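You operate a simulated robot arm through the tools that you are given. There is no shell and no other tool.

The job below is to be done with a simulated robot arm. You get a single attempt, and the scene is never put back.

JOB
Set both bench speed knobs halfway, then run each cylinder out and back.

Only the result counts: the job must be done as asked and must still hold three seconds after the hand-in. Knocking over, shifting, dropping, spilling or breaking anything else fails it.

ROBOT AND FRAMES
A 6-joint arm with a two-finger gripper, fixed in place. Base frame: the origin is on the floor under the middle of its stand, x ahead of it, y to its left, z up; the work surface is at about z = 900. Units: mm, rad, N and s.
It reaches about 1298 mm from its shoulder. Its first joint turns from -2.601 to 2.601 rad. Payload 1.57 kg.
The TCP is the grasp point between the finger pads, 21 mm short of the fingertips. In the tool frame z runs along the fingers and y along their closing line. The gripper opens to 70 mm; its body begins 50 mm behind the TCP.
Orientation is that of the tool frame in the base frame, as a unit quaternion [w, x, y, z]. With the fingers straight down and closing along the base's y, the tool's x points along the base's -x, its y along +y and its z along -z.

CONTROLS
- The arm moves only by the tool move_arm. Its argument "steps" is a list of rows, each a list of 7 numbers: the shift along the base's x, y, z in mm, then the turn, a rotation vector about the base's x, y, z in rad, then the gripper command, from -1 (fully open) to 1 (shut), values between in proportion. In form: [[x, y, z, ax, ay, az, fingers], ...]. A call has 1 to 20 rows; each row shifts and turns the commanded pose from where the row before left it. A row lasts 0.2 s, in which the tool goes at most 50 mm and 0.15 rad; a call with a longer step from one row to the next is refused whole, and so is a gripper value outside its range. Where a pose cannot be reached the arm comes as near as it can. A force on the tool above 40 N (or 10 N above the force at the start of the call, whichever is more), or a blocked arm, ends the call early, and 0.2 s more pass. Each finger travels about 103.7 mm/s and halts on what it meets, pressing with about 30 N; the grip force reading is that of the motor and also rises with nothing between the fingers. The clock runs only during rows and for 0.2 s after the last one: add rows that do not move to give the fingers time. It gives the time, the measured TCP pose, the force on the tool (base axes), the opening and the grip force at its end, in the units of the frame above (readings bear some noise), with the torque about the TCP (base axes, N m) and any sound that the robot's microphone picked up.
- Cameras (640 x 400 px; columns grow to the right, rows downward): "scene" is fixed at [220.2, -499.2, 1702.1]; the picture's right is [0.84, -0.55, 0.00], its down [-0.25, -0.39, -0.89] and it looks along [0.49, 0.74, -0.46] (base axes); focal length 338 px, centre (320, 200). "wrist" rides on the gripper at [79, 4, -81] in the tool frame; the picture's right is [-0.05, 1.00, 0.00], its down [-0.67, -0.04, -0.74] and it looks along [-0.74, -0.04, 0.67] (tool axes); focal length 256 px, centre (320, 200). There is no depth. A picture from a camera that has moved, and an enlarged one, comes with that camera's place and axes in the base frame and with its lens.
- capture(camera): a new picture of that camera. No time passes.
- lift_body(by): slides the trunk up (or, below 0, down) by that many mm; the arm rides with it, the base frame stays. It gives what a move gives, with no picture.
- close_up(camera, box): a new picture of the part [left, top, right, bottom] of that camera's present view, enlarged. No time passes.
- sign_off(): hands the job in; it is judged then, once.

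Nothing tells you positions but the pictures and the camera data. Unless the task says otherwise, let go and move clear before handing in.

The tools are called after "Emit:" as name(argument=value, ...) on one line, values as JSON. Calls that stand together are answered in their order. move_arm: Moves the arm, as the interface text tells. Its arguments: {"type":"object","properties":{"steps":{"type":"array"}},"required":["steps"]} The other tools are called the same way: lift_body (by) moves the trunk up or down; capture (camera) takes a picture; close_up (camera, box) takes an enlarged picture of a part of a camera's view; sign_off () hands the job in.

At the start:

```text
time: 0.0
position: [451.9, 564.1, 1262.3]
ee_rot: [0.0, 0.0, 1.0, 0.0]
wrist_force: [-0.3, -0.9, -0.1]
wrist_torque: [0.01, 0.03, 0.01]
grip_width: 70.1
grip_force: 0.0
trunk travel left (down, up): [-943.0, 27.0]
```

scene: 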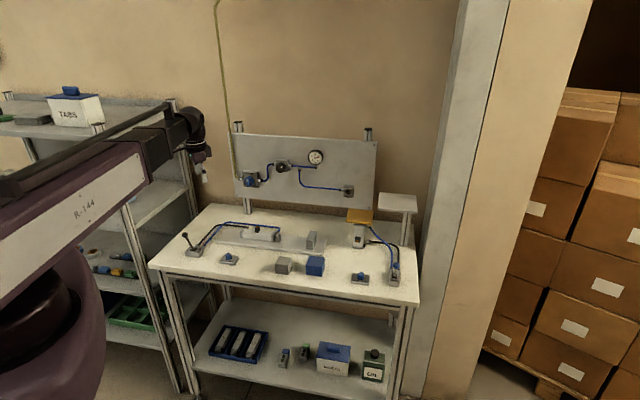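
wrist: 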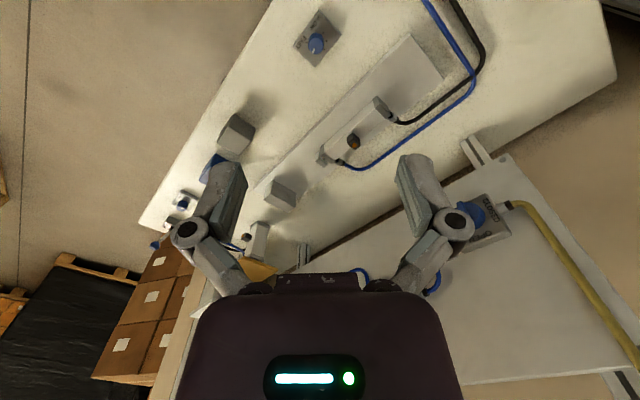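

I see a pneumatic bench with a back panel (supply valve, regulator, gauge), two cylinders on the bench, two blue speed knobs, and two valves. I'll look closer before moving anything.

Emit:
close_up(camera="scene", box=[150, 200, 310, 300])

Emit:
close_up(camera="scene", box=[290, 190, 450, 290])

Emit:
close_up(camera="scene", box=[230, 120, 390, 220])

Emit:
close_up(camera="scene", box=[190, 300, 420, 400])

```text
4.00 times, centred on (230, 250) of scene
camera zoom: at [220.2, -499.2, 1702.1], right [0.84, -0.55, 0.0], down [-0.25, -0.39, -0.89], along [0.49, 0.74, -0.46], focal length 1352 px, centre (680, 0)
```

zoom: 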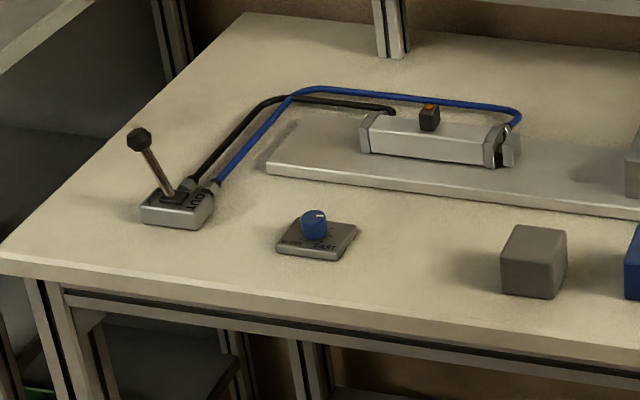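

```text
4.00 times, centred on (370, 240) of scene
camera zoom: at [220.2, -499.2, 1702.1], right [0.84, -0.55, 0.0], down [-0.25, -0.39, -0.89], along [0.49, 0.74, -0.46], focal length 1352 px, centre (120, 40)
```

zoom: 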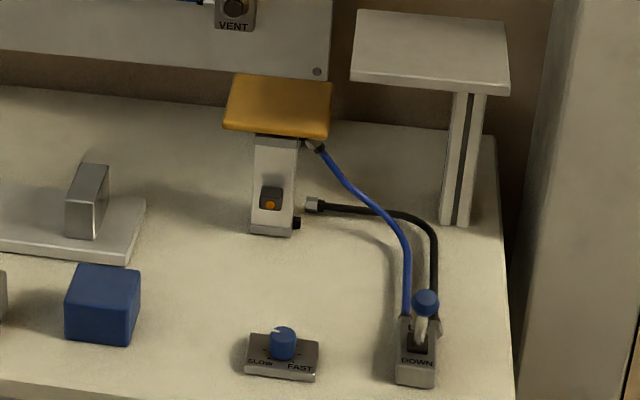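

```text
4.00 times, centred on (310, 170) of scene
camera zoom: at [220.2, -499.2, 1702.1], right [0.84, -0.55, 0.0], down [-0.25, -0.39, -0.89], along [0.49, 0.74, -0.46], focal length 1352 px, centre (360, 320)
```

zoom: 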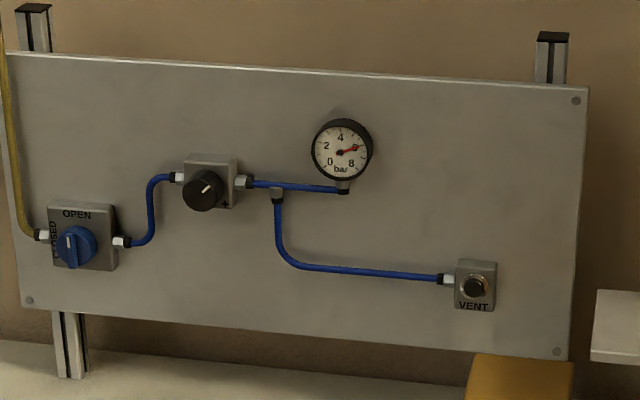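

```text
2.78 times, centred on (305, 350) of scene
camera zoom: at [220.2, -499.2, 1702.1], right [0.84, -0.55, 0.0], down [-0.25, -0.39, -0.89], along [0.49, 0.74, -0.46], focal length 940 px, centre (362, -217)
```

zoom: 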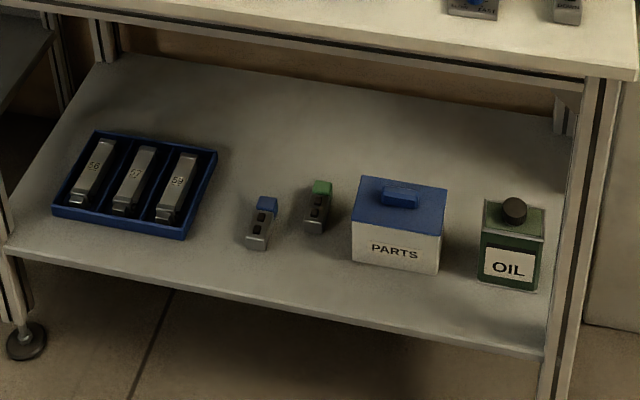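

Emit:
close_up(camera="wrist", box=[270, 0, 370, 70])

Emit:
close_up(camera="wrist", box=[130, 100, 330, 280])

Emit:
close_up(camera="scene", box=[205, 240, 255, 270])

Emit:
close_up(camera="scene", box=[340, 255, 410, 295])

Emit:
close_up(camera="scene", box=[175, 225, 225, 265])

```text
5.71 times, centred on (320, 35) of wrist
camera zoom: at [373.9, 568.3, 1341.4], right [0.05, 1.0, 0.0], down [0.67, -0.04, 0.74], along [0.74, -0.04, -0.67], focal length 1463 px, centre (320, 1143)
```

zoom: 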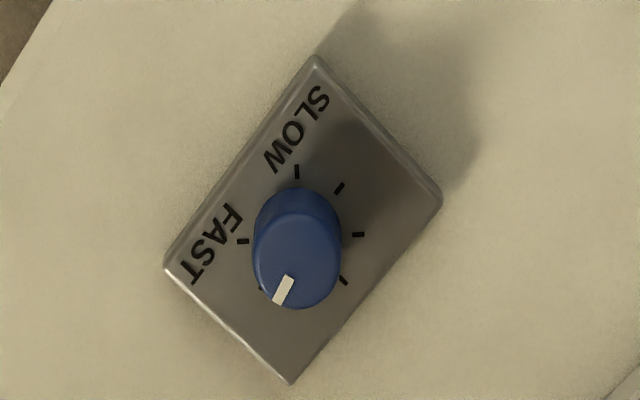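

```text
2.22 times, centred on (230, 190) of wrist
camera zoom: at [373.9, 568.3, 1341.4], right [0.05, 1.0, 0.0], down [0.67, -0.04, 0.74], along [0.74, -0.04, -0.67], focal length 569 px, centre (520, 222)
```

zoom: 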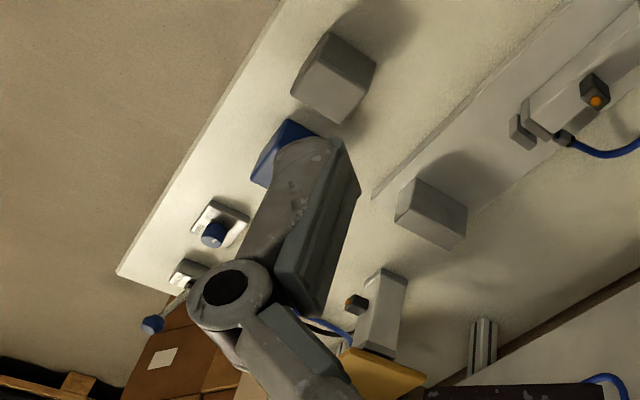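

```text
12.80 times, centred on (230, 255) of scene
camera zoom: at [220.2, -499.2, 1702.1], right [0.84, -0.55, 0.0], down [-0.25, -0.39, -0.89], along [0.49, 0.74, -0.46], focal length 4326 px, centre (1472, -504)
```

zoom: 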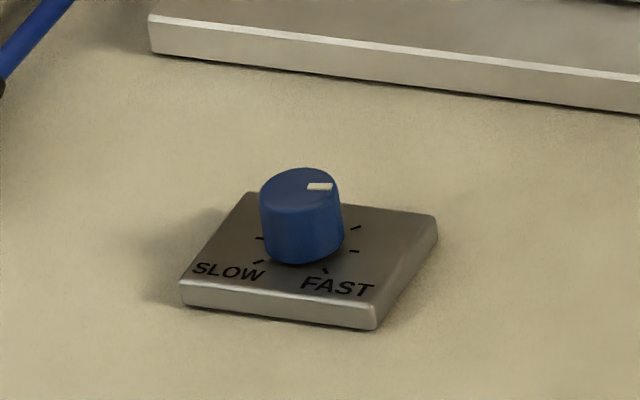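

```text
9.14 times, centred on (375, 275) of scene
camera zoom: at [220.2, -499.2, 1702.1], right [0.84, -0.55, 0.0], down [-0.25, -0.39, -0.89], along [0.49, 0.74, -0.46], focal length 3090 px, centre (-183, -486)
```

zoom: 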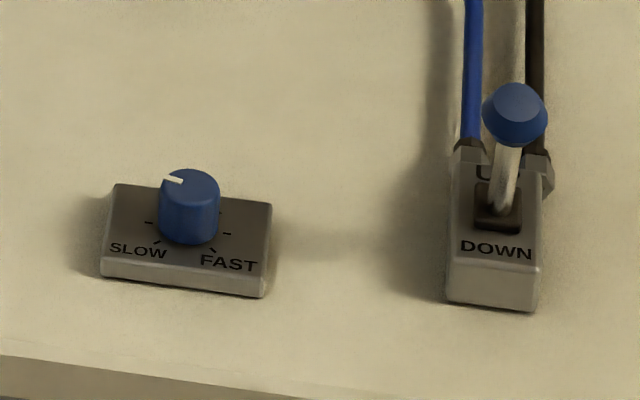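

```text
10.00 times, centred on (200, 245) of scene
camera zoom: at [220.2, -499.2, 1702.1], right [0.84, -0.55, 0.0], down [-0.25, -0.39, -0.89], along [0.49, 0.74, -0.46], focal length 3379 px, centre (1520, -250)
```

zoom: 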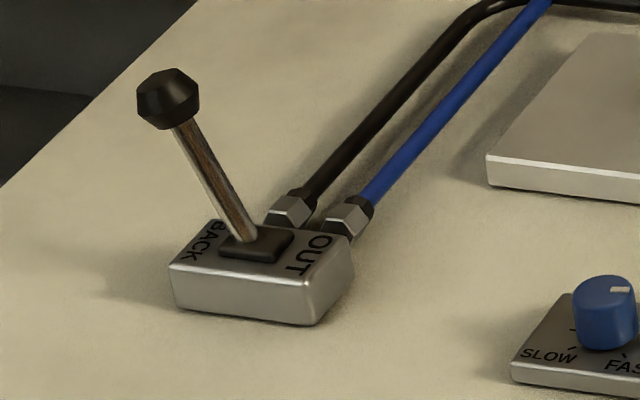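

The supply is open at about 5.5 bar. The left lever (OUT/BACK) stands at BACK, and the right lever (UP/DOWN) looks to be at DOWN. The left knob is near (498, 553) and points well toward FAST. I'll move above it, turned 45° to line up with the bench, and look again.

Emit:
move_arm(steps=[[7.7, -1.9, -30, 0, 0, 0.131, -1], [7.7, -1.9, -30, 0, 0, 0.131, -1], [7.7, -1.9, -30, 0, 0, 0.131, -1], [7.7, -1.9, -30, 0, 0, 0.131, -1], [7.7, -1.9, -30, 0, 0, 0.131, -1], [7.7, -1.9, -30, 0, 0, 0.131, -1], [0, 0, 0, 0, 0, 0, -1]])

Emit:
capture(camera="wrist")

Emit:
capture(camera="scene")

```text
time: 1.6
position: [498.1, 553.1, 1261.8]
ee_rot: [-0.001, -0.385, 0.923, 0.0]
wrist_force: [-1.3, 0.3, -0.3]
wrist_torque: [0.0, 0.03, 0.01]
grip_width: 70.1
grip_force: 0.0
out of reach, approached as far as the arm can: row 1, 2, 3, 4, 5, 6
trunk travel left (down, up): [-943.0, 27.0]
```

```text
taken
camera wrist: at [440.6, 499.9, 1341.5], right [-0.67, 0.74, 0.0], down [0.49, 0.45, 0.74], along [0.55, 0.5, -0.67], focal length 256 px, centre (320, 200)
```

wrist: 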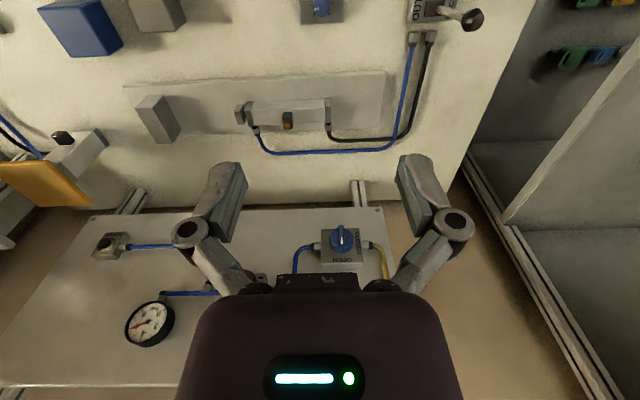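

```text
taken
```

scene: 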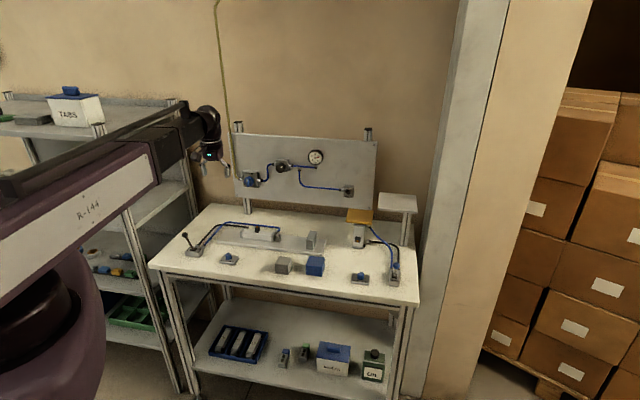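

Lowering the hand was refused as out of reach, so the trunk is too high for downward work. The area below the hand is clear, so I'll lower the trunk and check.

Emit:
lift_body(by=-150)

Emit:
capture(camera="scene")

Emit:
capture(camera="wrist")

```text
time: 3.4
position: [498.8, 552.6, 1111.8]
ee_rot: [0.0, -0.383, 0.924, -0.001]
wrist_force: [-0.4, 0.1, 0.0]
wrist_torque: [0.02, -0.02, 0.01]
grip_width: 70.0
grip_force: 0.1
trunk travel left (down, up): [-793.0, 177.0]
```

```text
taken
```

scene: 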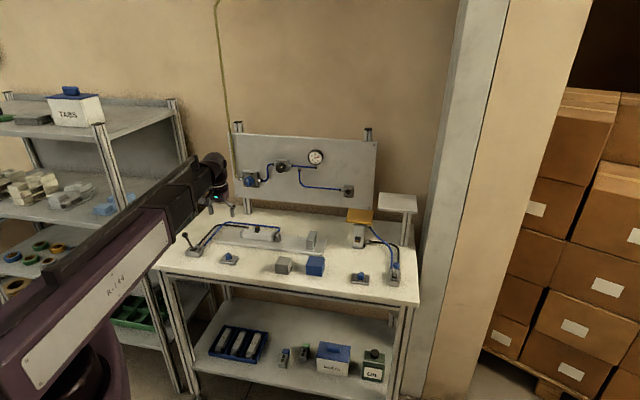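

```text
taken
camera wrist: at [440.6, 499.9, 1191.5], right [-0.67, 0.74, 0.0], down [0.5, 0.45, 0.74], along [0.55, 0.5, -0.67], focal length 256 px, centre (320, 200)
```

wrist: 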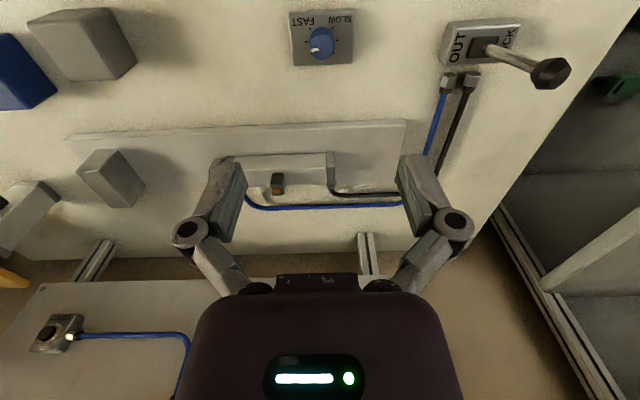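

Emit:
close_up(camera="wrist", box=[280, 0, 370, 70])

Emit:
close_up(camera="wrist", box=[430, 0, 590, 110])

Emit:
move_arm(steps=[[0, 0, -10, 0, 0, 0, -1], [0, 0, -10, 0, 0, 0, -1], [0, 0, -10, 0, 0, 0, -1]])

```text
5.71 times, centred on (325, 35) of wrist
camera zoom: at [440.6, 499.9, 1191.5], right [-0.67, 0.74, 0.0], down [0.5, 0.45, 0.74], along [0.55, 0.5, -0.67], focal length 1463 px, centre (291, 1143)
```

zoom: 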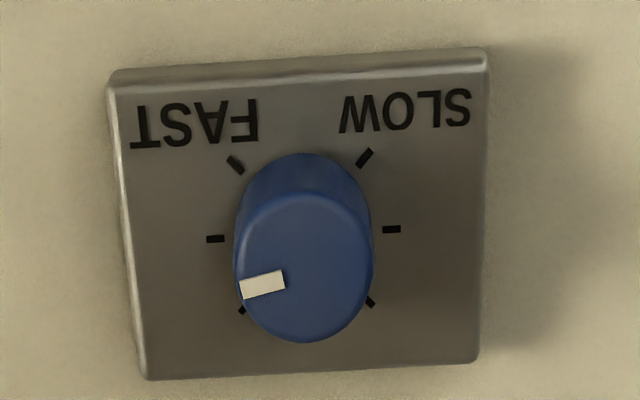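

```text
3.64 times, centred on (510, 55) of wrist
camera zoom: at [440.6, 499.9, 1191.5], right [-0.67, 0.74, 0.0], down [0.5, 0.45, 0.74], along [0.55, 0.5, -0.67], focal length 931 px, centre (-371, 727)
```

zoom: 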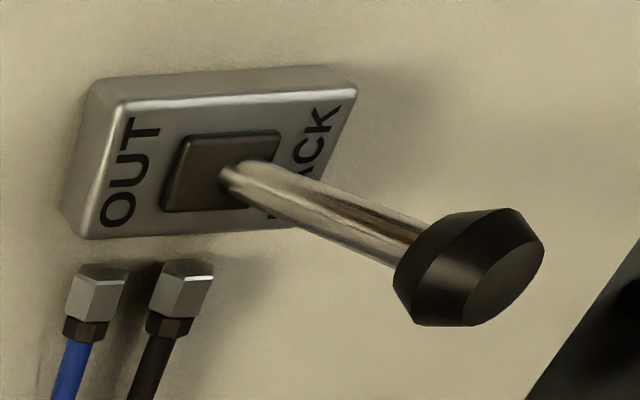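

```text
time: 4.2
position: [498.4, 552.9, 1111.5]
ee_rot: [-0.001, -0.383, 0.924, 0.0]
wrist_force: [-0.1, 0.7, 0.7]
wrist_torque: [0.03, -0.01, 0.0]
grip_width: 70.1
grip_force: 0.1
out of reach, approached as far as the arm can: row 1, 2, 3
trunk travel left (down, up): [-793.0, 177.0]
```

The hand is at the bottom of the arm's own range. I'll raise the arm and lower the trunk by more than that, which leaves arm travel for fine descents where the force stop works.

Emit:
move_arm(steps=[[0, 0, 30, 0, 0, 0, -1], [0, 0, 30, 0, 0, 0, -1], [0, 0, 30, 0, 0, 0, -1], [0, 0, 30, 0, 0, 0, -1], [0, 0, 30, 0, 0, 0, -1], [0, 0, 0, 0, 0, 0, -1]])

Emit:
lift_body(by=-180)

Emit:
capture(camera="scene")

Emit:
capture(camera="wrist")

```text
time: 5.5
position: [498.1, 551.3, 1112.7]
ee_rot: [0.0, -0.383, 0.924, 0.0]
wrist_force: [-0.4, 0.2, 0.1]
wrist_torque: [0.03, -0.01, 0.0]
grip_width: 70.0
grip_force: 0.0
out of reach, approached as far as the arm can: row 1, 2, 3, 4, 5
trunk travel left (down, up): [-793.0, 177.0]
```

```text
time: 7.5
position: [498.5, 553.3, 931.9]
ee_rot: [0.001, -0.383, 0.924, 0.0]
wrist_force: [0.7, -0.8, 0.2]
wrist_torque: [-0.02, -0.02, 0.01]
grip_width: 70.2
grip_force: 0.1
trunk travel left (down, up): [-613.0, 357.0]
```

```text
taken
```

scene: 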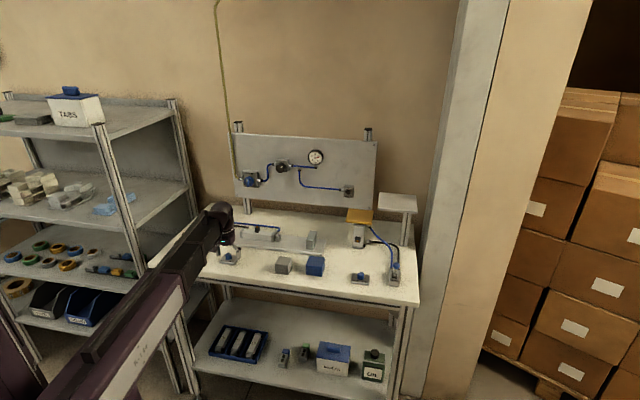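

```text
taken
camera wrist: at [440.6, 499.9, 1011.5], right [-0.67, 0.74, 0.0], down [0.5, 0.45, 0.74], along [0.55, 0.5, -0.67], focal length 256 px, centre (320, 200)
```

wrist: 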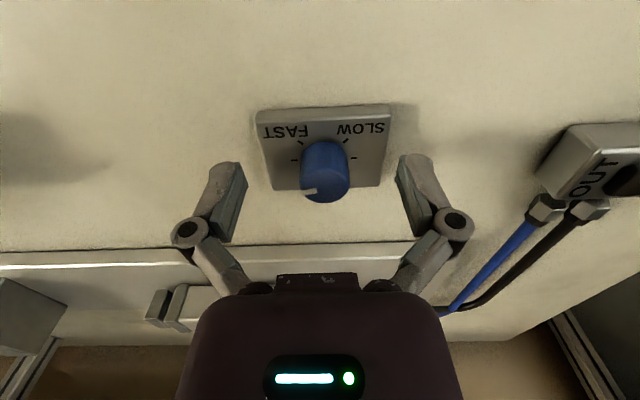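

The arm's own z motion didn't happen, so height comes only from the trunk. The descent put the hand around the left knob at z = 932 with no contact force. I'll check the finger and plate clearances before closing.

Emit:
close_up(camera="wrist", box=[220, 90, 420, 215])

Emit:
close_up(camera="scene", box=[190, 215, 270, 275])

```text
3.20 times, centred on (320, 152) of wrist
camera zoom: at [440.6, 499.9, 1011.5], right [-0.67, 0.74, 0.0], down [0.5, 0.45, 0.74], along [0.55, 0.5, -0.67], focal length 819 px, centre (320, 352)
```

zoom: 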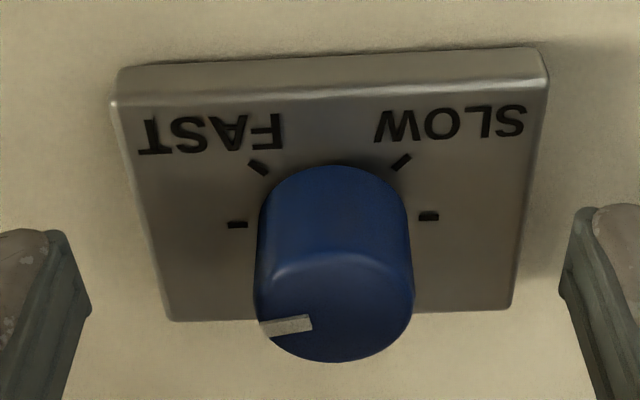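

```text
6.67 times, centred on (230, 245) of scene
camera zoom: at [220.2, -499.2, 1702.1], right [0.84, -0.55, 0.0], down [-0.25, -0.39, -0.89], along [0.49, 0.74, -0.46], focal length 2253 px, centre (920, -100)
```

zoom: 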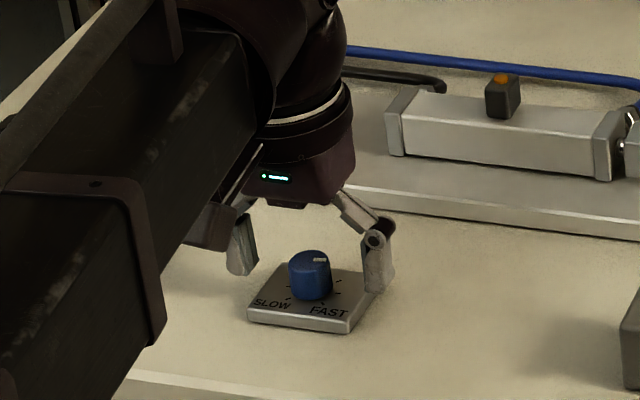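

Emit:
close_up(camera="wrist", box=[290, 130, 360, 210])

```text
5.00 times, centred on (325, 170) of wrist
camera zoom: at [440.6, 499.9, 1011.5], right [-0.67, 0.74, 0.0], down [0.5, 0.45, 0.74], along [0.55, 0.5, -0.67], focal length 1280 px, centre (295, 350)
```

zoom: 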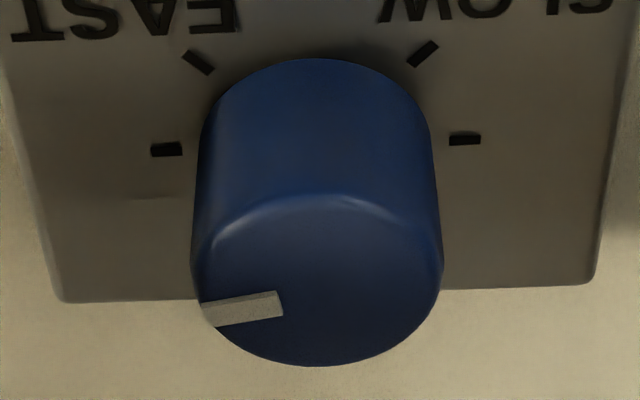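

The left knob's centre is about (501.5, 558). Its pointer is roughly 82° from mid on the FAST side, so it needs about +82° counter-clockwise. I'll raise the trunk, centre over the knob and test the yaw range while free of it.

Emit:
lift_body(by=60)

Emit:
move_arm(steps=[[3, 5, 0, 0, 0, 0, -1], [0, 0, 0, 0, 0, 0.143, -1], [0, 0, 0, 0, 0, 0.143, -1], [0, 0, 0, 0, 0, 0.143, -1], [0, 0, 0, 0, 0, 0.143, -1], [0, 0, 0, 0, 0, 0.143, -1], [0, 0, 0, 0, 0, 0, -1]])

Emit:
capture(camera="wrist")

Emit:
close_up(camera="scene", box=[150, 180, 310, 290])

```text
time: 8.6
position: [498.4, 552.8, 992.0]
ee_rot: [0.0, -0.383, 0.924, -0.001]
wrist_force: [0.4, -0.3, 0.4]
wrist_torque: [-0.03, -0.04, -0.02]
grip_width: 70.0
grip_force: 0.1
trunk travel left (down, up): [-673.0, 297.0]
```

```text
time: 10.2
position: [500.9, 557.5, 992.8]
ee_rot: [0.001, -0.682, 0.731, 0.0]
wrist_force: [0.3, 1.4, -0.2]
wrist_torque: [0.05, 0.01, -0.02]
grip_width: 70.0
grip_force: 0.0
trunk travel left (down, up): [-673.0, 297.0]
```

```text
taken
camera wrist: at [493.2, 479.2, 1071.4], right [-0.99, 0.12, 0.0], down [0.08, 0.66, 0.74], along [0.09, 0.74, -0.67], focal length 256 px, centre (320, 200)
```

wrist: 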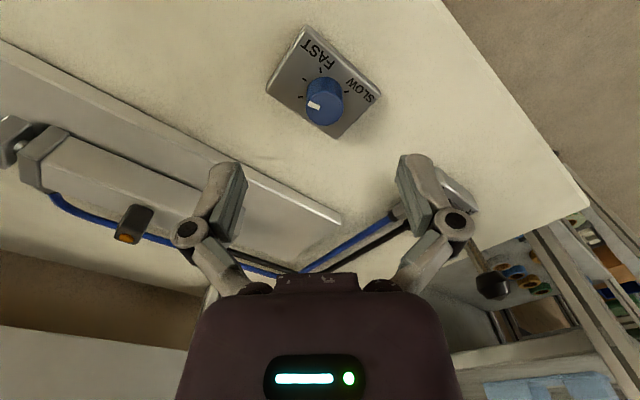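

```text
3.64 times, centred on (230, 235) of scene
camera zoom: at [220.2, -499.2, 1702.1], right [0.84, -0.55, 0.0], down [-0.25, -0.39, -0.89], along [0.49, 0.74, -0.46], focal length 1229 px, centre (647, 73)
```

zoom: 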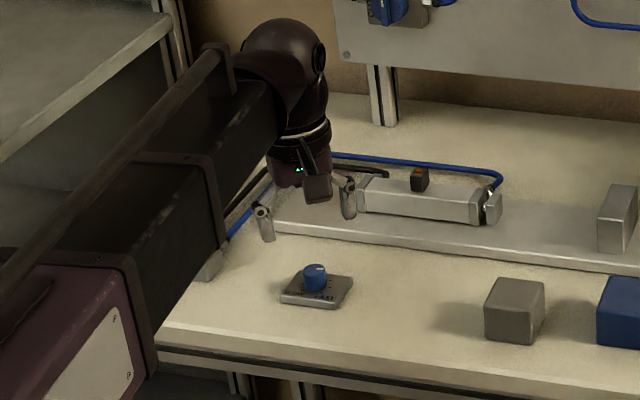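

Emit:
close_up(camera="wrist", box=[265, 25, 385, 140])

Emit:
move_arm(steps=[[0, 0, 0, 0, 0, -0.143, -1], [0, 0, 0, 0, 0, -0.143, -1], [0, 0, 0, 0, 0, -0.143, -1], [0, 0, 0, 0, 0, -0.143, -1], [0, 0, 0, 0, 0, -0.143, -1], [0, 0, 0, 0, 0, -0.143, -1], [0, 0, 0, 0, 0, -0.143, -1], [0, 0, 0, 0, 0, -0.143, -1], [0, 0, 0, 0, 0, -0.143, -1], [0, 0, 0, 0, 0, -0.143, -1], [0, 0, 0, 0, 0, 0, -1]])

Emit:
capture(camera="wrist")

Emit:
close_up(camera="wrist", box=[265, 25, 385, 140])

```text
3.48 times, centred on (325, 82) of wrist
camera zoom: at [493.2, 479.2, 1071.4], right [-0.99, 0.12, 0.0], down [0.08, 0.66, 0.74], along [0.09, 0.74, -0.67], focal length 890 px, centre (303, 609)
```

zoom: 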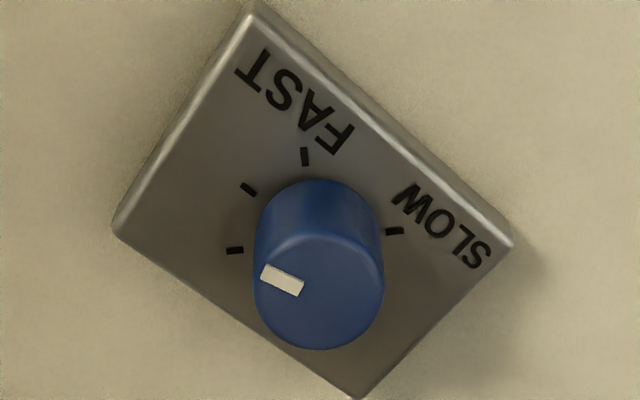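

```text
time: 12.6
position: [502.3, 556.8, 992.8]
ee_rot: [0.0, -0.035, 0.999, 0.001]
wrist_force: [-0.1, 0.0, 0.7]
wrist_torque: [0.01, -0.02, 0.03]
grip_width: 70.2
grip_force: 0.1
trunk travel left (down, up): [-673.0, 297.0]
```

```text
taken
camera wrist: at [423.4, 556.9, 1071.4], right [-0.02, 1.0, 0.0], down [0.67, 0.01, 0.74], along [0.74, 0.01, -0.67], focal length 256 px, centre (320, 200)
```

wrist: 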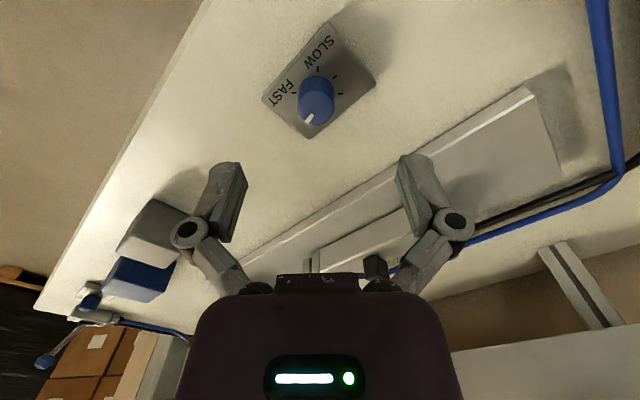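

```text
3.48 times, centred on (325, 82) of wrist
camera zoom: at [423.4, 556.9, 1071.4], right [-0.02, 1.0, 0.0], down [0.67, 0.01, 0.74], along [0.74, 0.01, -0.67], focal length 890 px, centre (303, 609)
```

zoom: 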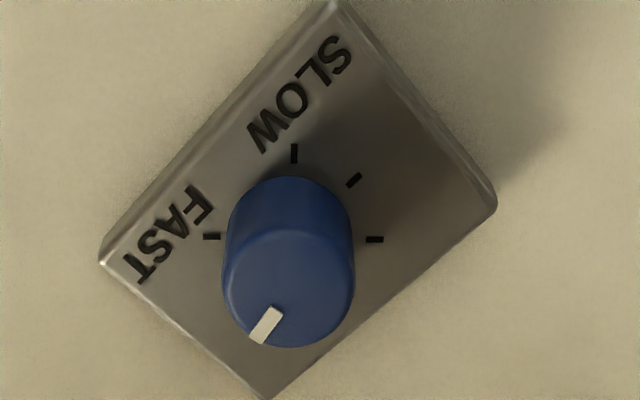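

From two views the pointer is about 75° past mid toward FAST, and the knob centre is about (500.7, 557). I'll lower onto it at this yaw and check before gripping.

Emit:
lift_body(by=-57)

Emit:
capture(camera="wrist")

Emit:
close_up(camera="scene", box=[190, 215, 270, 275])

```text
time: 13.5
position: [502.4, 557.3, 934.2]
ee_rot: [0.0, -0.036, 0.999, 0.0]
wrist_force: [-0.1, -0.4, 0.2]
wrist_torque: [0.0, 0.02, -0.04]
grip_width: 70.1
grip_force: 0.0
trunk travel left (down, up): [-616.0, 354.0]
```

```text
taken
camera wrist: at [423.3, 556.7, 1014.5], right [-0.02, 1.0, 0.0], down [0.67, 0.01, 0.74], along [0.74, 0.01, -0.67], focal length 256 px, centre (320, 200)
```

wrist: 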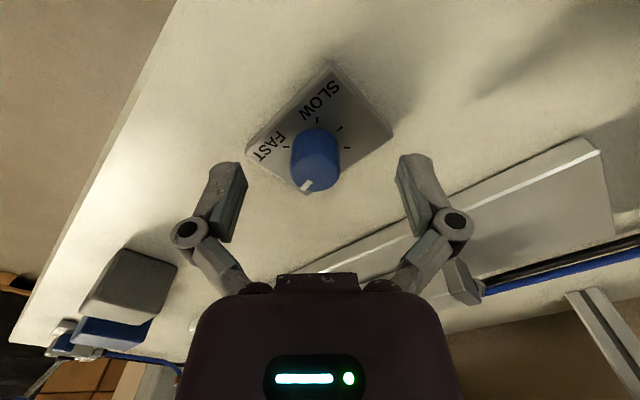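

```text
6.67 times, centred on (230, 245) of scene
camera zoom: at [220.2, -499.2, 1702.1], right [0.84, -0.55, 0.0], down [-0.25, -0.39, -0.89], along [0.49, 0.74, -0.46], focal length 2253 px, centre (920, -100)
```

zoom: 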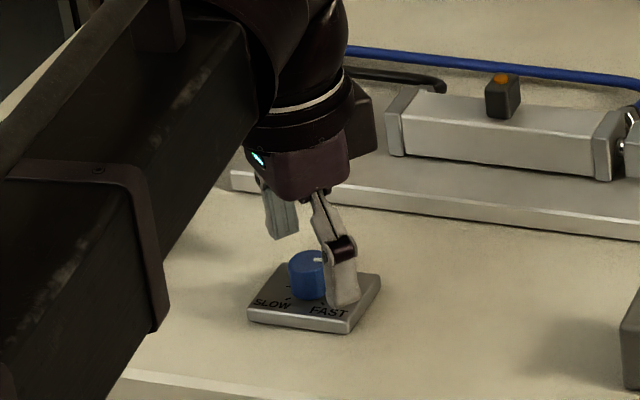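

Emit:
move_arm(steps=[[0, 0, 0, 0, 0, 0, 0.2], [0, 0, 0, 0, 0, 0, 0.6], [0, 0, 0, 0, 0, 0, 0.6]])

Emit:
capture(camera="wrist")

```text
time: 14.3
position: [501.3, 555.4, 935.3]
ee_rot: [0.0, -0.036, 0.999, -0.001]
wrist_force: [2.3, -14.1, 0.0]
wrist_torque: [-0.44, -0.21, 0.08]
grip_width: 22.4
grip_force: 32.2
trunk travel left (down, up): [-616.0, 354.0]
```

```text
taken
camera wrist: at [423.6, 554.8, 1014.9], right [-0.02, 1.0, 0.0], down [0.67, 0.01, 0.75], along [0.75, 0.01, -0.67], focal length 256 px, centre (320, 200)
```

wrist: 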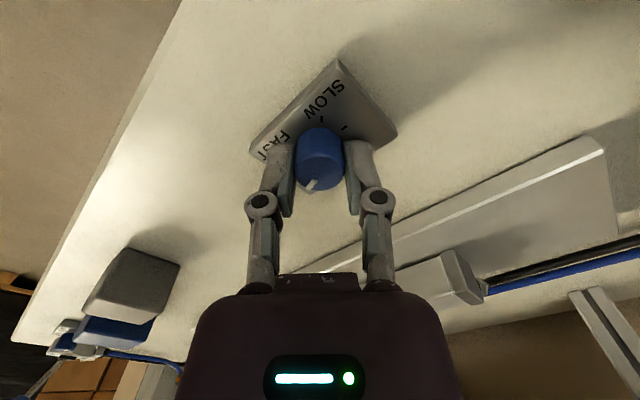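

Emit:
move_arm(steps=[[0, -2, 0, 0, 0, 0, 0.6], [0, 0, 0, 0, 0, 0, 0.6], [0, 0, 0, 0, 0, 0.1, 0.6], [0, 0, 0, 0, 0, 0.1, 0.6], [0, 0, 0, 0, 0, 0.1, 0.6], [0, 0, 0, 0, 0, 0.1, 0.6], [0, 0, 0, 0, 0, 0, 0.6]])

Emit:
capture(camera="wrist")

Emit:
close_up(camera="wrist", box=[240, 50, 400, 210])

```text
time: 15.9
position: [500.3, 556.9, 934.8]
ee_rot: [0.001, -0.235, 0.972, 0.002]
wrist_force: [2.1, 12.2, 16.8]
wrist_torque: [0.34, 0.03, -0.06]
grip_width: 22.5
grip_force: 32.1
trunk travel left (down, up): [-616.0, 354.0]
```

```text
taken
camera wrist: at [430.0, 524.6, 1014.7], right [-0.41, 0.91, 0.0], down [0.61, 0.27, 0.75], along [0.68, 0.31, -0.67], focal length 256 px, centre (320, 200)
```

wrist: 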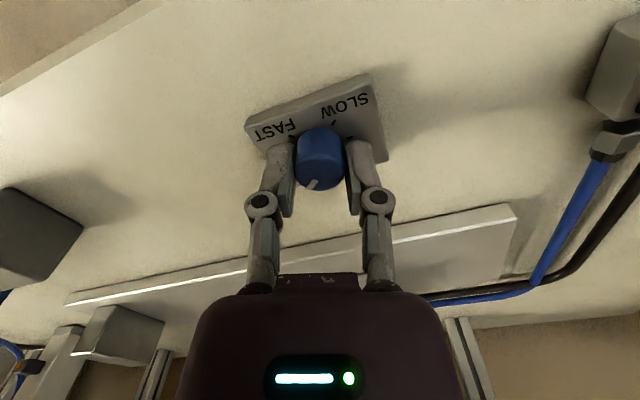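

```text
2.50 times, centred on (320, 130) of wrist
camera zoom: at [430.0, 524.6, 1014.7], right [-0.41, 0.91, 0.0], down [0.61, 0.27, 0.75], along [0.68, 0.31, -0.67], focal length 640 px, centre (320, 375)
```

zoom: 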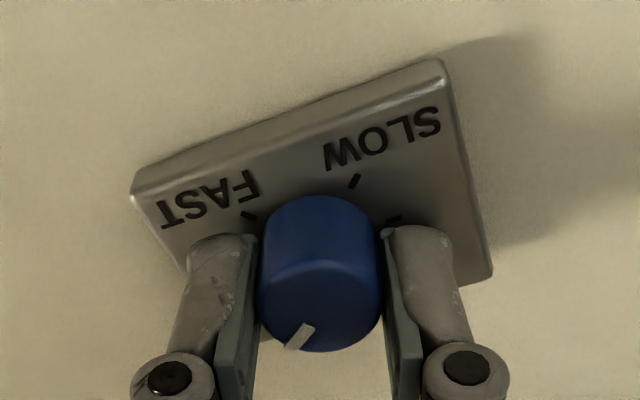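

Emit:
move_arm(steps=[[-0.4, 1, 0, 0, 0, 0, 0.6], [0, 0, 0, 0, 0, 0.1, 0.6], [0, 0, 0, 0, 0, 0.1, 0.6], [0, 0, 0, 0, 0, 0.1, 0.6], [0, 0, 0, 0, 0, 0.1, 0.6], [0, 0, 0, 0, 0, 0.1, 0.6], [0, 0, 0, 0, 0, 0, 0.6]])

Emit:
close_up(camera="wrist", box=[240, 50, 400, 210])

```text
time: 17.5
position: [499.6, 557.3, 933.5]
ee_rot: [0.0, -0.468, 0.884, 0.0]
wrist_force: [2.3, 17.4, 16.9]
wrist_torque: [0.33, 0.02, -0.03]
grip_width: 22.6
grip_force: 32.5
trunk travel left (down, up): [-616.0, 354.0]
```

```text
2.50 times, centred on (320, 130) of wrist
camera zoom: at [453.2, 494.9, 1014.5], right [-0.8, 0.61, 0.0], down [0.4, 0.53, 0.75], along [0.45, 0.59, -0.67], focal length 640 px, centre (320, 375)
```

zoom: 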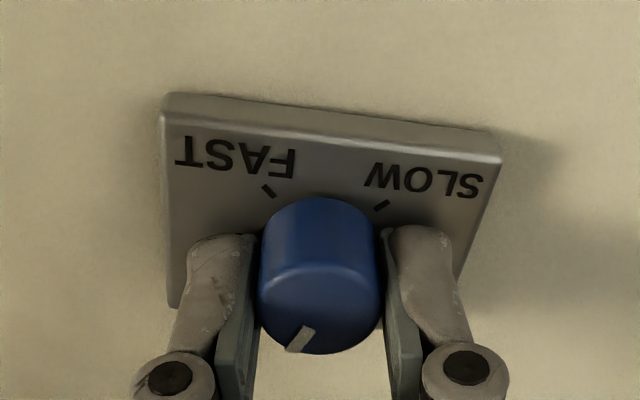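

Emit:
move_arm(steps=[[-0.3, 0.5, 0, 0, 0, 0, 0.6], [0, 0, 0, 0, 0, 0.1, 0.6], [0, 0, 0, 0, 0, 0.1, 0.6], [0, 0, 0, 0, 0, 0.1, 0.6], [0, 0, 0, 0, 0, 0.1, 0.6], [0, 0, 0, 0, 0, 0, 0.6]])

Emit:
close_up(camera="wrist", box=[240, 50, 400, 210])

Emit:
close_up(camera="scene", box=[205, 235, 255, 270])

```text
time: 18.9
position: [498.1, 556.8, 933.7]
ee_rot: [0.0, -0.634, 0.773, 0.0]
wrist_force: [-8.5, 11.3, 5.0]
wrist_torque: [1.03, 0.07, -0.04]
grip_width: 22.5
grip_force: 32.2
trunk travel left (down, up): [-616.0, 354.0]
```

```text
2.50 times, centred on (320, 130) of wrist
camera zoom: at [480.7, 481.6, 1014.6], right [-0.97, 0.25, 0.0], down [0.17, 0.65, 0.74], along [0.18, 0.72, -0.67], focal length 640 px, centre (320, 375)
```

zoom: 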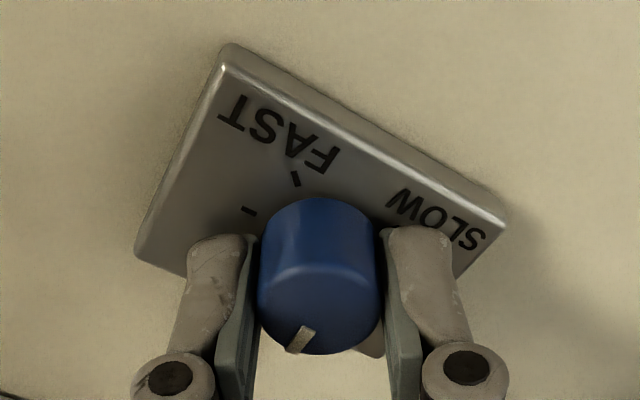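

```text
11.43 times, centred on (230, 252) of scene
camera zoom: at [220.2, -499.2, 1702.1], right [0.84, -0.55, 0.0], down [-0.25, -0.39, -0.89], along [0.49, 0.74, -0.46], focal length 3862 px, centre (1349, -400)
```

zoom: 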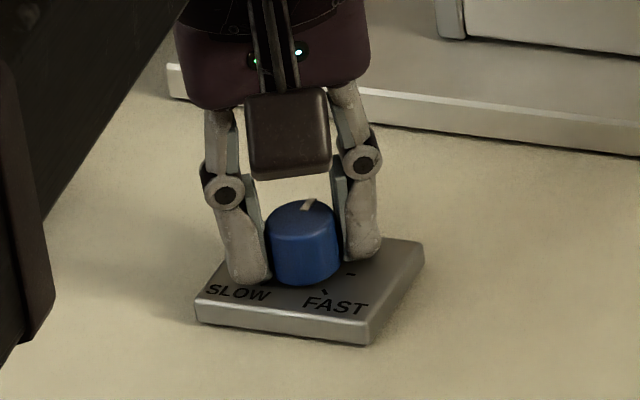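

Emit:
move_arm(steps=[[0, 0, 0, 0, 0, 0, -0.3], [0, 0, 0, 0, 0, 0, -1], [0, 0, 0, 0, 0, 0, -1]])

Emit:
lift_body(by=60)

Emit:
capture(camera="wrist")

Emit:
close_up(camera="wrist", box=[265, 25, 385, 140])

Emit:
close_up(camera="scene", box=[205, 235, 255, 270])

```text
time: 19.7
position: [500.4, 557.7, 933.0]
ee_rot: [0.0, -0.634, 0.773, 0.0]
wrist_force: [0.5, 0.6, 0.5]
wrist_torque: [0.01, 0.03, -0.01]
grip_width: 70.1
grip_force: 0.0
trunk travel left (down, up): [-616.0, 354.0]
```

```text
time: 20.7
position: [500.8, 558.7, 994.6]
ee_rot: [0.0, -0.633, 0.774, 0.0]
wrist_force: [-0.1, 0.1, -1.0]
wrist_torque: [-0.02, -0.01, -0.03]
grip_width: 70.0
grip_force: 0.0
trunk travel left (down, up): [-676.0, 294.0]
```

```text
taken
camera wrist: at [482.1, 481.3, 1074.4], right [-0.97, 0.25, 0.0], down [0.17, 0.65, 0.74], along [0.19, 0.72, -0.67], focal length 256 px, centre (320, 200)
```

wrist: 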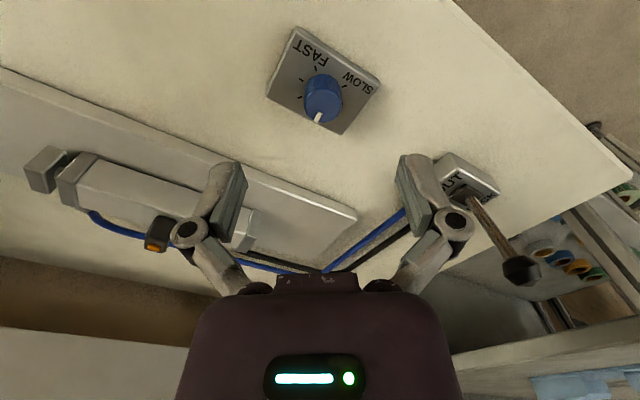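

```text
3.48 times, centred on (325, 82) of wrist
camera zoom: at [482.1, 481.3, 1074.4], right [-0.97, 0.25, 0.0], down [0.17, 0.65, 0.74], along [0.19, 0.72, -0.67], focal length 890 px, centre (303, 609)
```

zoom: 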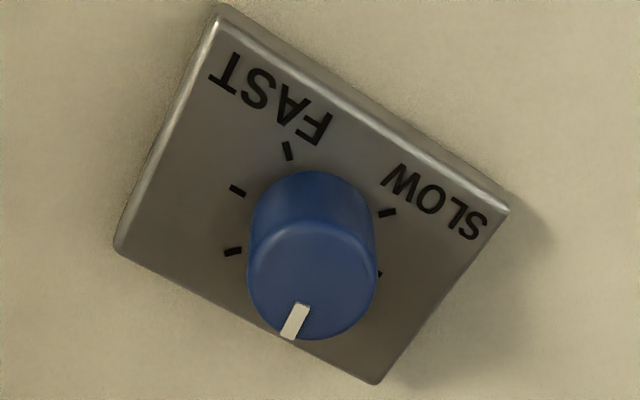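

```text
11.43 times, centred on (230, 252) of scene
camera zoom: at [220.2, -499.2, 1702.1], right [0.84, -0.55, 0.0], down [-0.25, -0.39, -0.89], along [0.49, 0.74, -0.46], focal length 3862 px, centre (1349, -400)
```

zoom: 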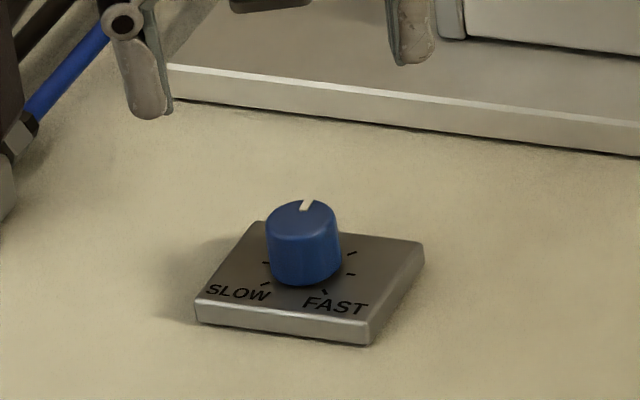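

The knob followed the fingers, but my estimate now puts the pointer a few degrees past mid toward SLOW. I'll measure it from a steeper, more overhead view.

Emit:
lift_body(by=110)

Emit:
capture(camera="wrist")

Emit:
close_up(camera="wrist", box=[285, 10, 365, 80])

Emit:
close_up(camera="scene", box=[218, 245, 242, 265])

```text
time: 22.1
position: [501.5, 557.8, 1104.8]
ee_rot: [0.0, -0.633, 0.774, 0.0]
wrist_force: [0.4, -0.5, 0.6]
wrist_torque: [0.01, -0.02, 0.02]
grip_width: 70.1
grip_force: 0.0
trunk travel left (down, up): [-786.0, 184.0]
```

```text
taken
camera wrist: at [482.2, 481.2, 1184.3], right [-0.97, 0.25, 0.0], down [0.17, 0.65, 0.74], along [0.19, 0.72, -0.67], focal length 256 px, centre (320, 200)
```

wrist: 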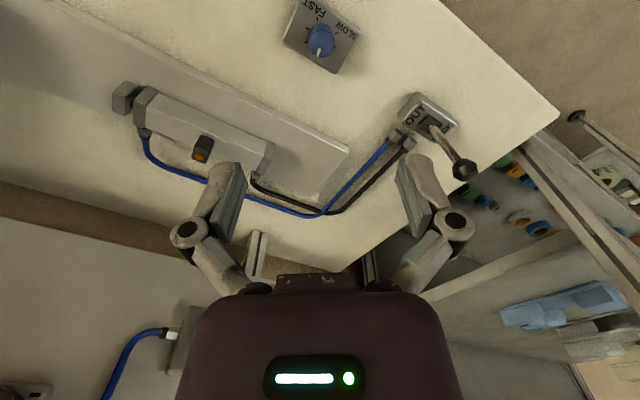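

```text
5.71 times, centred on (325, 45) of wrist
camera zoom: at [482.2, 481.2, 1184.3], right [-0.97, 0.25, 0.0], down [0.17, 0.65, 0.74], along [0.19, 0.72, -0.67], focal length 1463 px, centre (291, 1086)
```

zoom: 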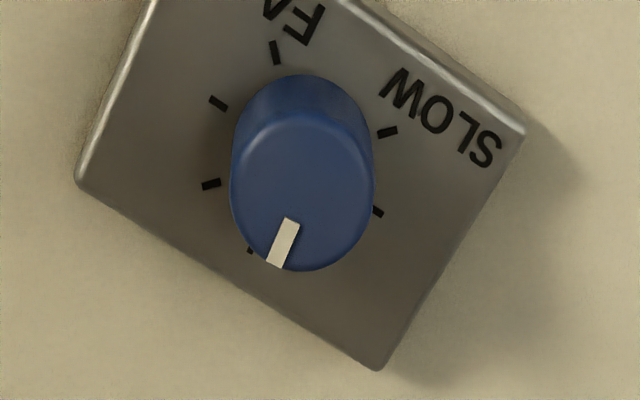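

```text
16.00 times, centred on (230, 255) of scene
camera zoom: at [220.2, -499.2, 1702.1], right [0.84, -0.55, 0.0], down [-0.25, -0.39, -0.89], along [0.49, 0.74, -0.46], focal length 5407 px, centre (1760, -680)
```

zoom: 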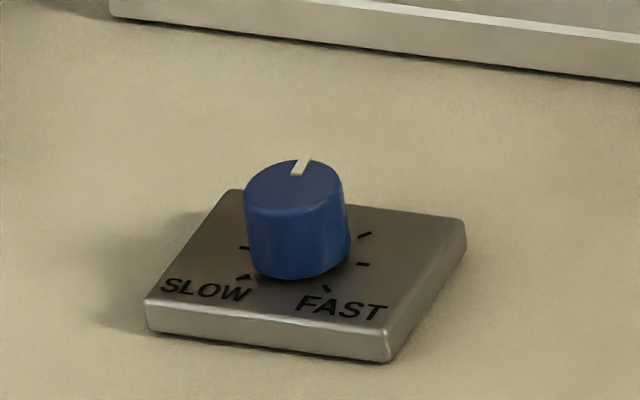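

Measured against the tick ring, the pointer is about 8.6° past mid on the SLOW side. I'll go back down, grip and turn −0.15 rad.

Emit:
lift_body(by=-170)

Emit:
move_arm(steps=[[0, 0, 0, 0, 0, 0, 0.2], [0, 0, 0, 0, 0, 0, 0.6], [0, 0, 0, 0, 0, 0, 0.6]])

Emit:
close_up(camera="scene", box=[218, 245, 242, 265])

Emit:
close_up(camera="wrist", box=[240, 50, 400, 210])

```text
time: 24.1
position: [501.6, 558.0, 933.9]
ee_rot: [0.001, -0.633, 0.774, 0.0]
wrist_force: [0.0, 0.4, -0.6]
wrist_torque: [-0.01, 0.01, 0.01]
grip_width: 70.2
grip_force: 0.0
trunk travel left (down, up): [-616.0, 354.0]
```

```text
time: 24.9
position: [498.6, 558.6, 934.7]
ee_rot: [-0.001, -0.634, 0.774, 0.001]
wrist_force: [-9.3, 2.1, 1.0]
wrist_torque: [0.29, 0.28, -0.02]
grip_width: 22.7
grip_force: 31.6
trunk travel left (down, up): [-616.0, 354.0]
```

```text
16.00 times, centred on (230, 255) of scene
camera zoom: at [220.2, -499.2, 1702.1], right [0.84, -0.55, 0.0], down [-0.25, -0.39, -0.89], along [0.49, 0.74, -0.46], focal length 5407 px, centre (1760, -680)
```

zoom: 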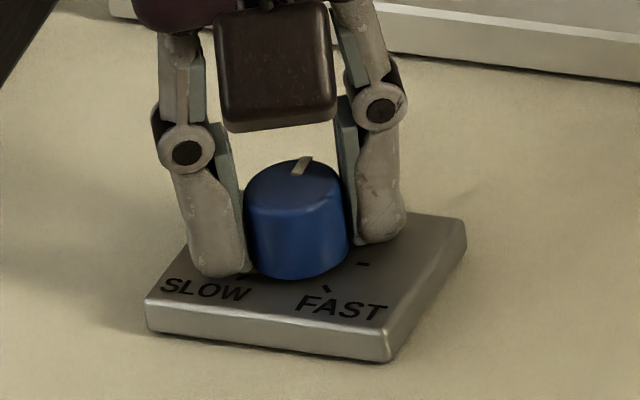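

```text
2.50 times, centred on (320, 130) of wrist
camera zoom: at [480.6, 481.5, 1014.8], right [-0.97, 0.25, 0.0], down [0.17, 0.65, 0.75], along [0.18, 0.72, -0.67], focal length 640 px, centre (320, 375)
```

zoom: 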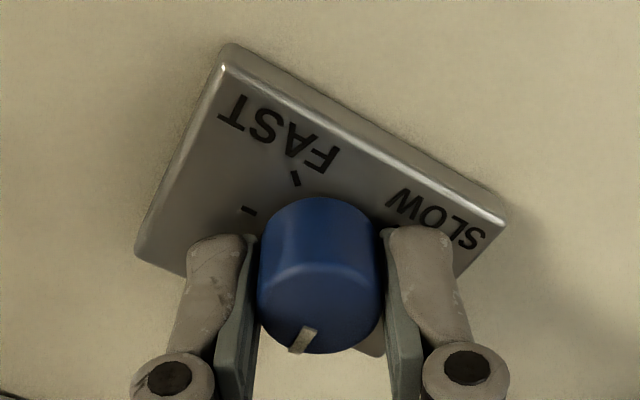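

Emit:
move_arm(steps=[[-0.5, 0, 0, 0, 0, -0.05, 0.6], [0, 0, 0, 0, 0, -0.05, 0.6], [0, 0, 0, 0, 0, -0.05, 0.6], [0, 0, 0, 0, 0, 0, 0.6]])

Emit:
close_up(camera="scene", box=[218, 245, 242, 265])

Emit:
move_arm(steps=[[0, 0, 0, 0, 0, 0, -0.3], [0, 0, 0, 0, 0, 0, -1], [0, 0, 0, 0, 0, 0, -1]])

Emit:
lift_body(by=170)

Emit:
close_up(camera="wrist", box=[285, 10, 365, 80])

Emit:
close_up(camera="scene", box=[218, 245, 242, 265])

```text
time: 25.9
position: [499.1, 557.5, 933.8]
ee_rot: [0.0, -0.573, 0.819, 0.0]
wrist_force: [-6.5, 7.4, 6.4]
wrist_torque: [-0.22, 0.21, 0.0]
grip_width: 22.5
grip_force: 32.4
trunk travel left (down, up): [-616.0, 354.0]
```

```text
16.00 times, centred on (230, 255) of scene
camera zoom: at [220.2, -499.2, 1702.1], right [0.84, -0.55, 0.0], down [-0.25, -0.39, -0.89], along [0.49, 0.74, -0.46], focal length 5407 px, centre (1760, -680)
```

zoom: 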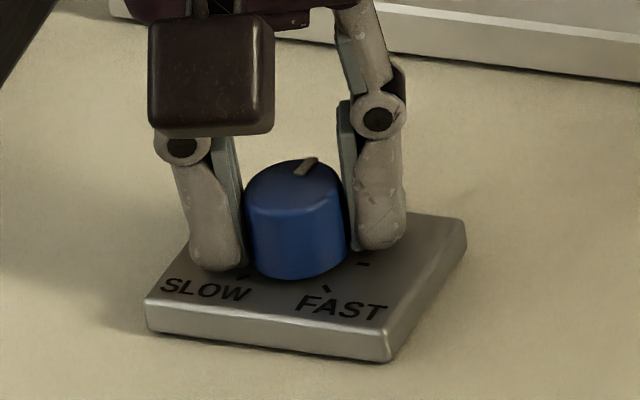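

```text
time: 26.7
position: [499.8, 556.7, 934.4]
ee_rot: [-0.001, -0.573, 0.819, 0.0]
wrist_force: [0.1, -0.1, -0.3]
wrist_torque: [0.04, 0.0, -0.02]
grip_width: 69.7
grip_force: 0.1
trunk travel left (down, up): [-616.0, 354.0]
```

```text
time: 28.6
position: [500.0, 557.6, 1104.6]
ee_rot: [0.0, -0.574, 0.819, 0.0]
wrist_force: [0.1, -0.7, -0.4]
wrist_torque: [-0.01, 0.01, 0.01]
grip_width: 70.1
grip_force: 0.1
trunk travel left (down, up): [-786.0, 184.0]
```

```text
5.71 times, centred on (325, 45) of wrist
camera zoom: at [470.4, 484.8, 1184.3], right [-0.92, 0.39, 0.0], down [0.26, 0.61, 0.74], along [0.29, 0.69, -0.67], focal length 1463 px, centre (291, 1086)
```

zoom: 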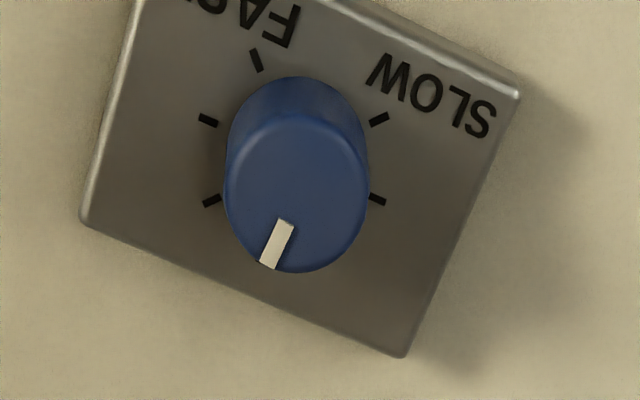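

```text
16.00 times, centred on (230, 255) of scene
camera zoom: at [220.2, -499.2, 1702.1], right [0.84, -0.55, 0.0], down [-0.25, -0.39, -0.89], along [0.49, 0.74, -0.46], focal length 5407 px, centre (1760, -680)
```

zoom: 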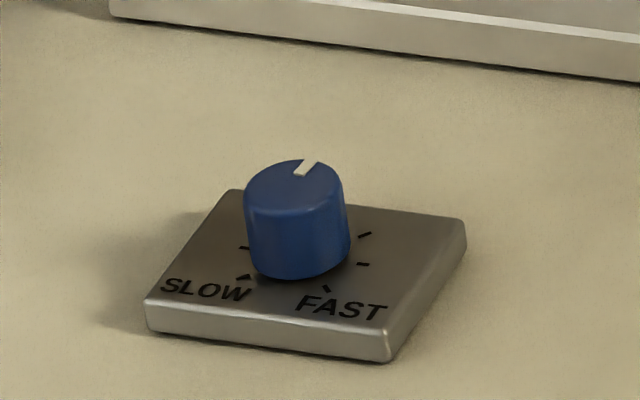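

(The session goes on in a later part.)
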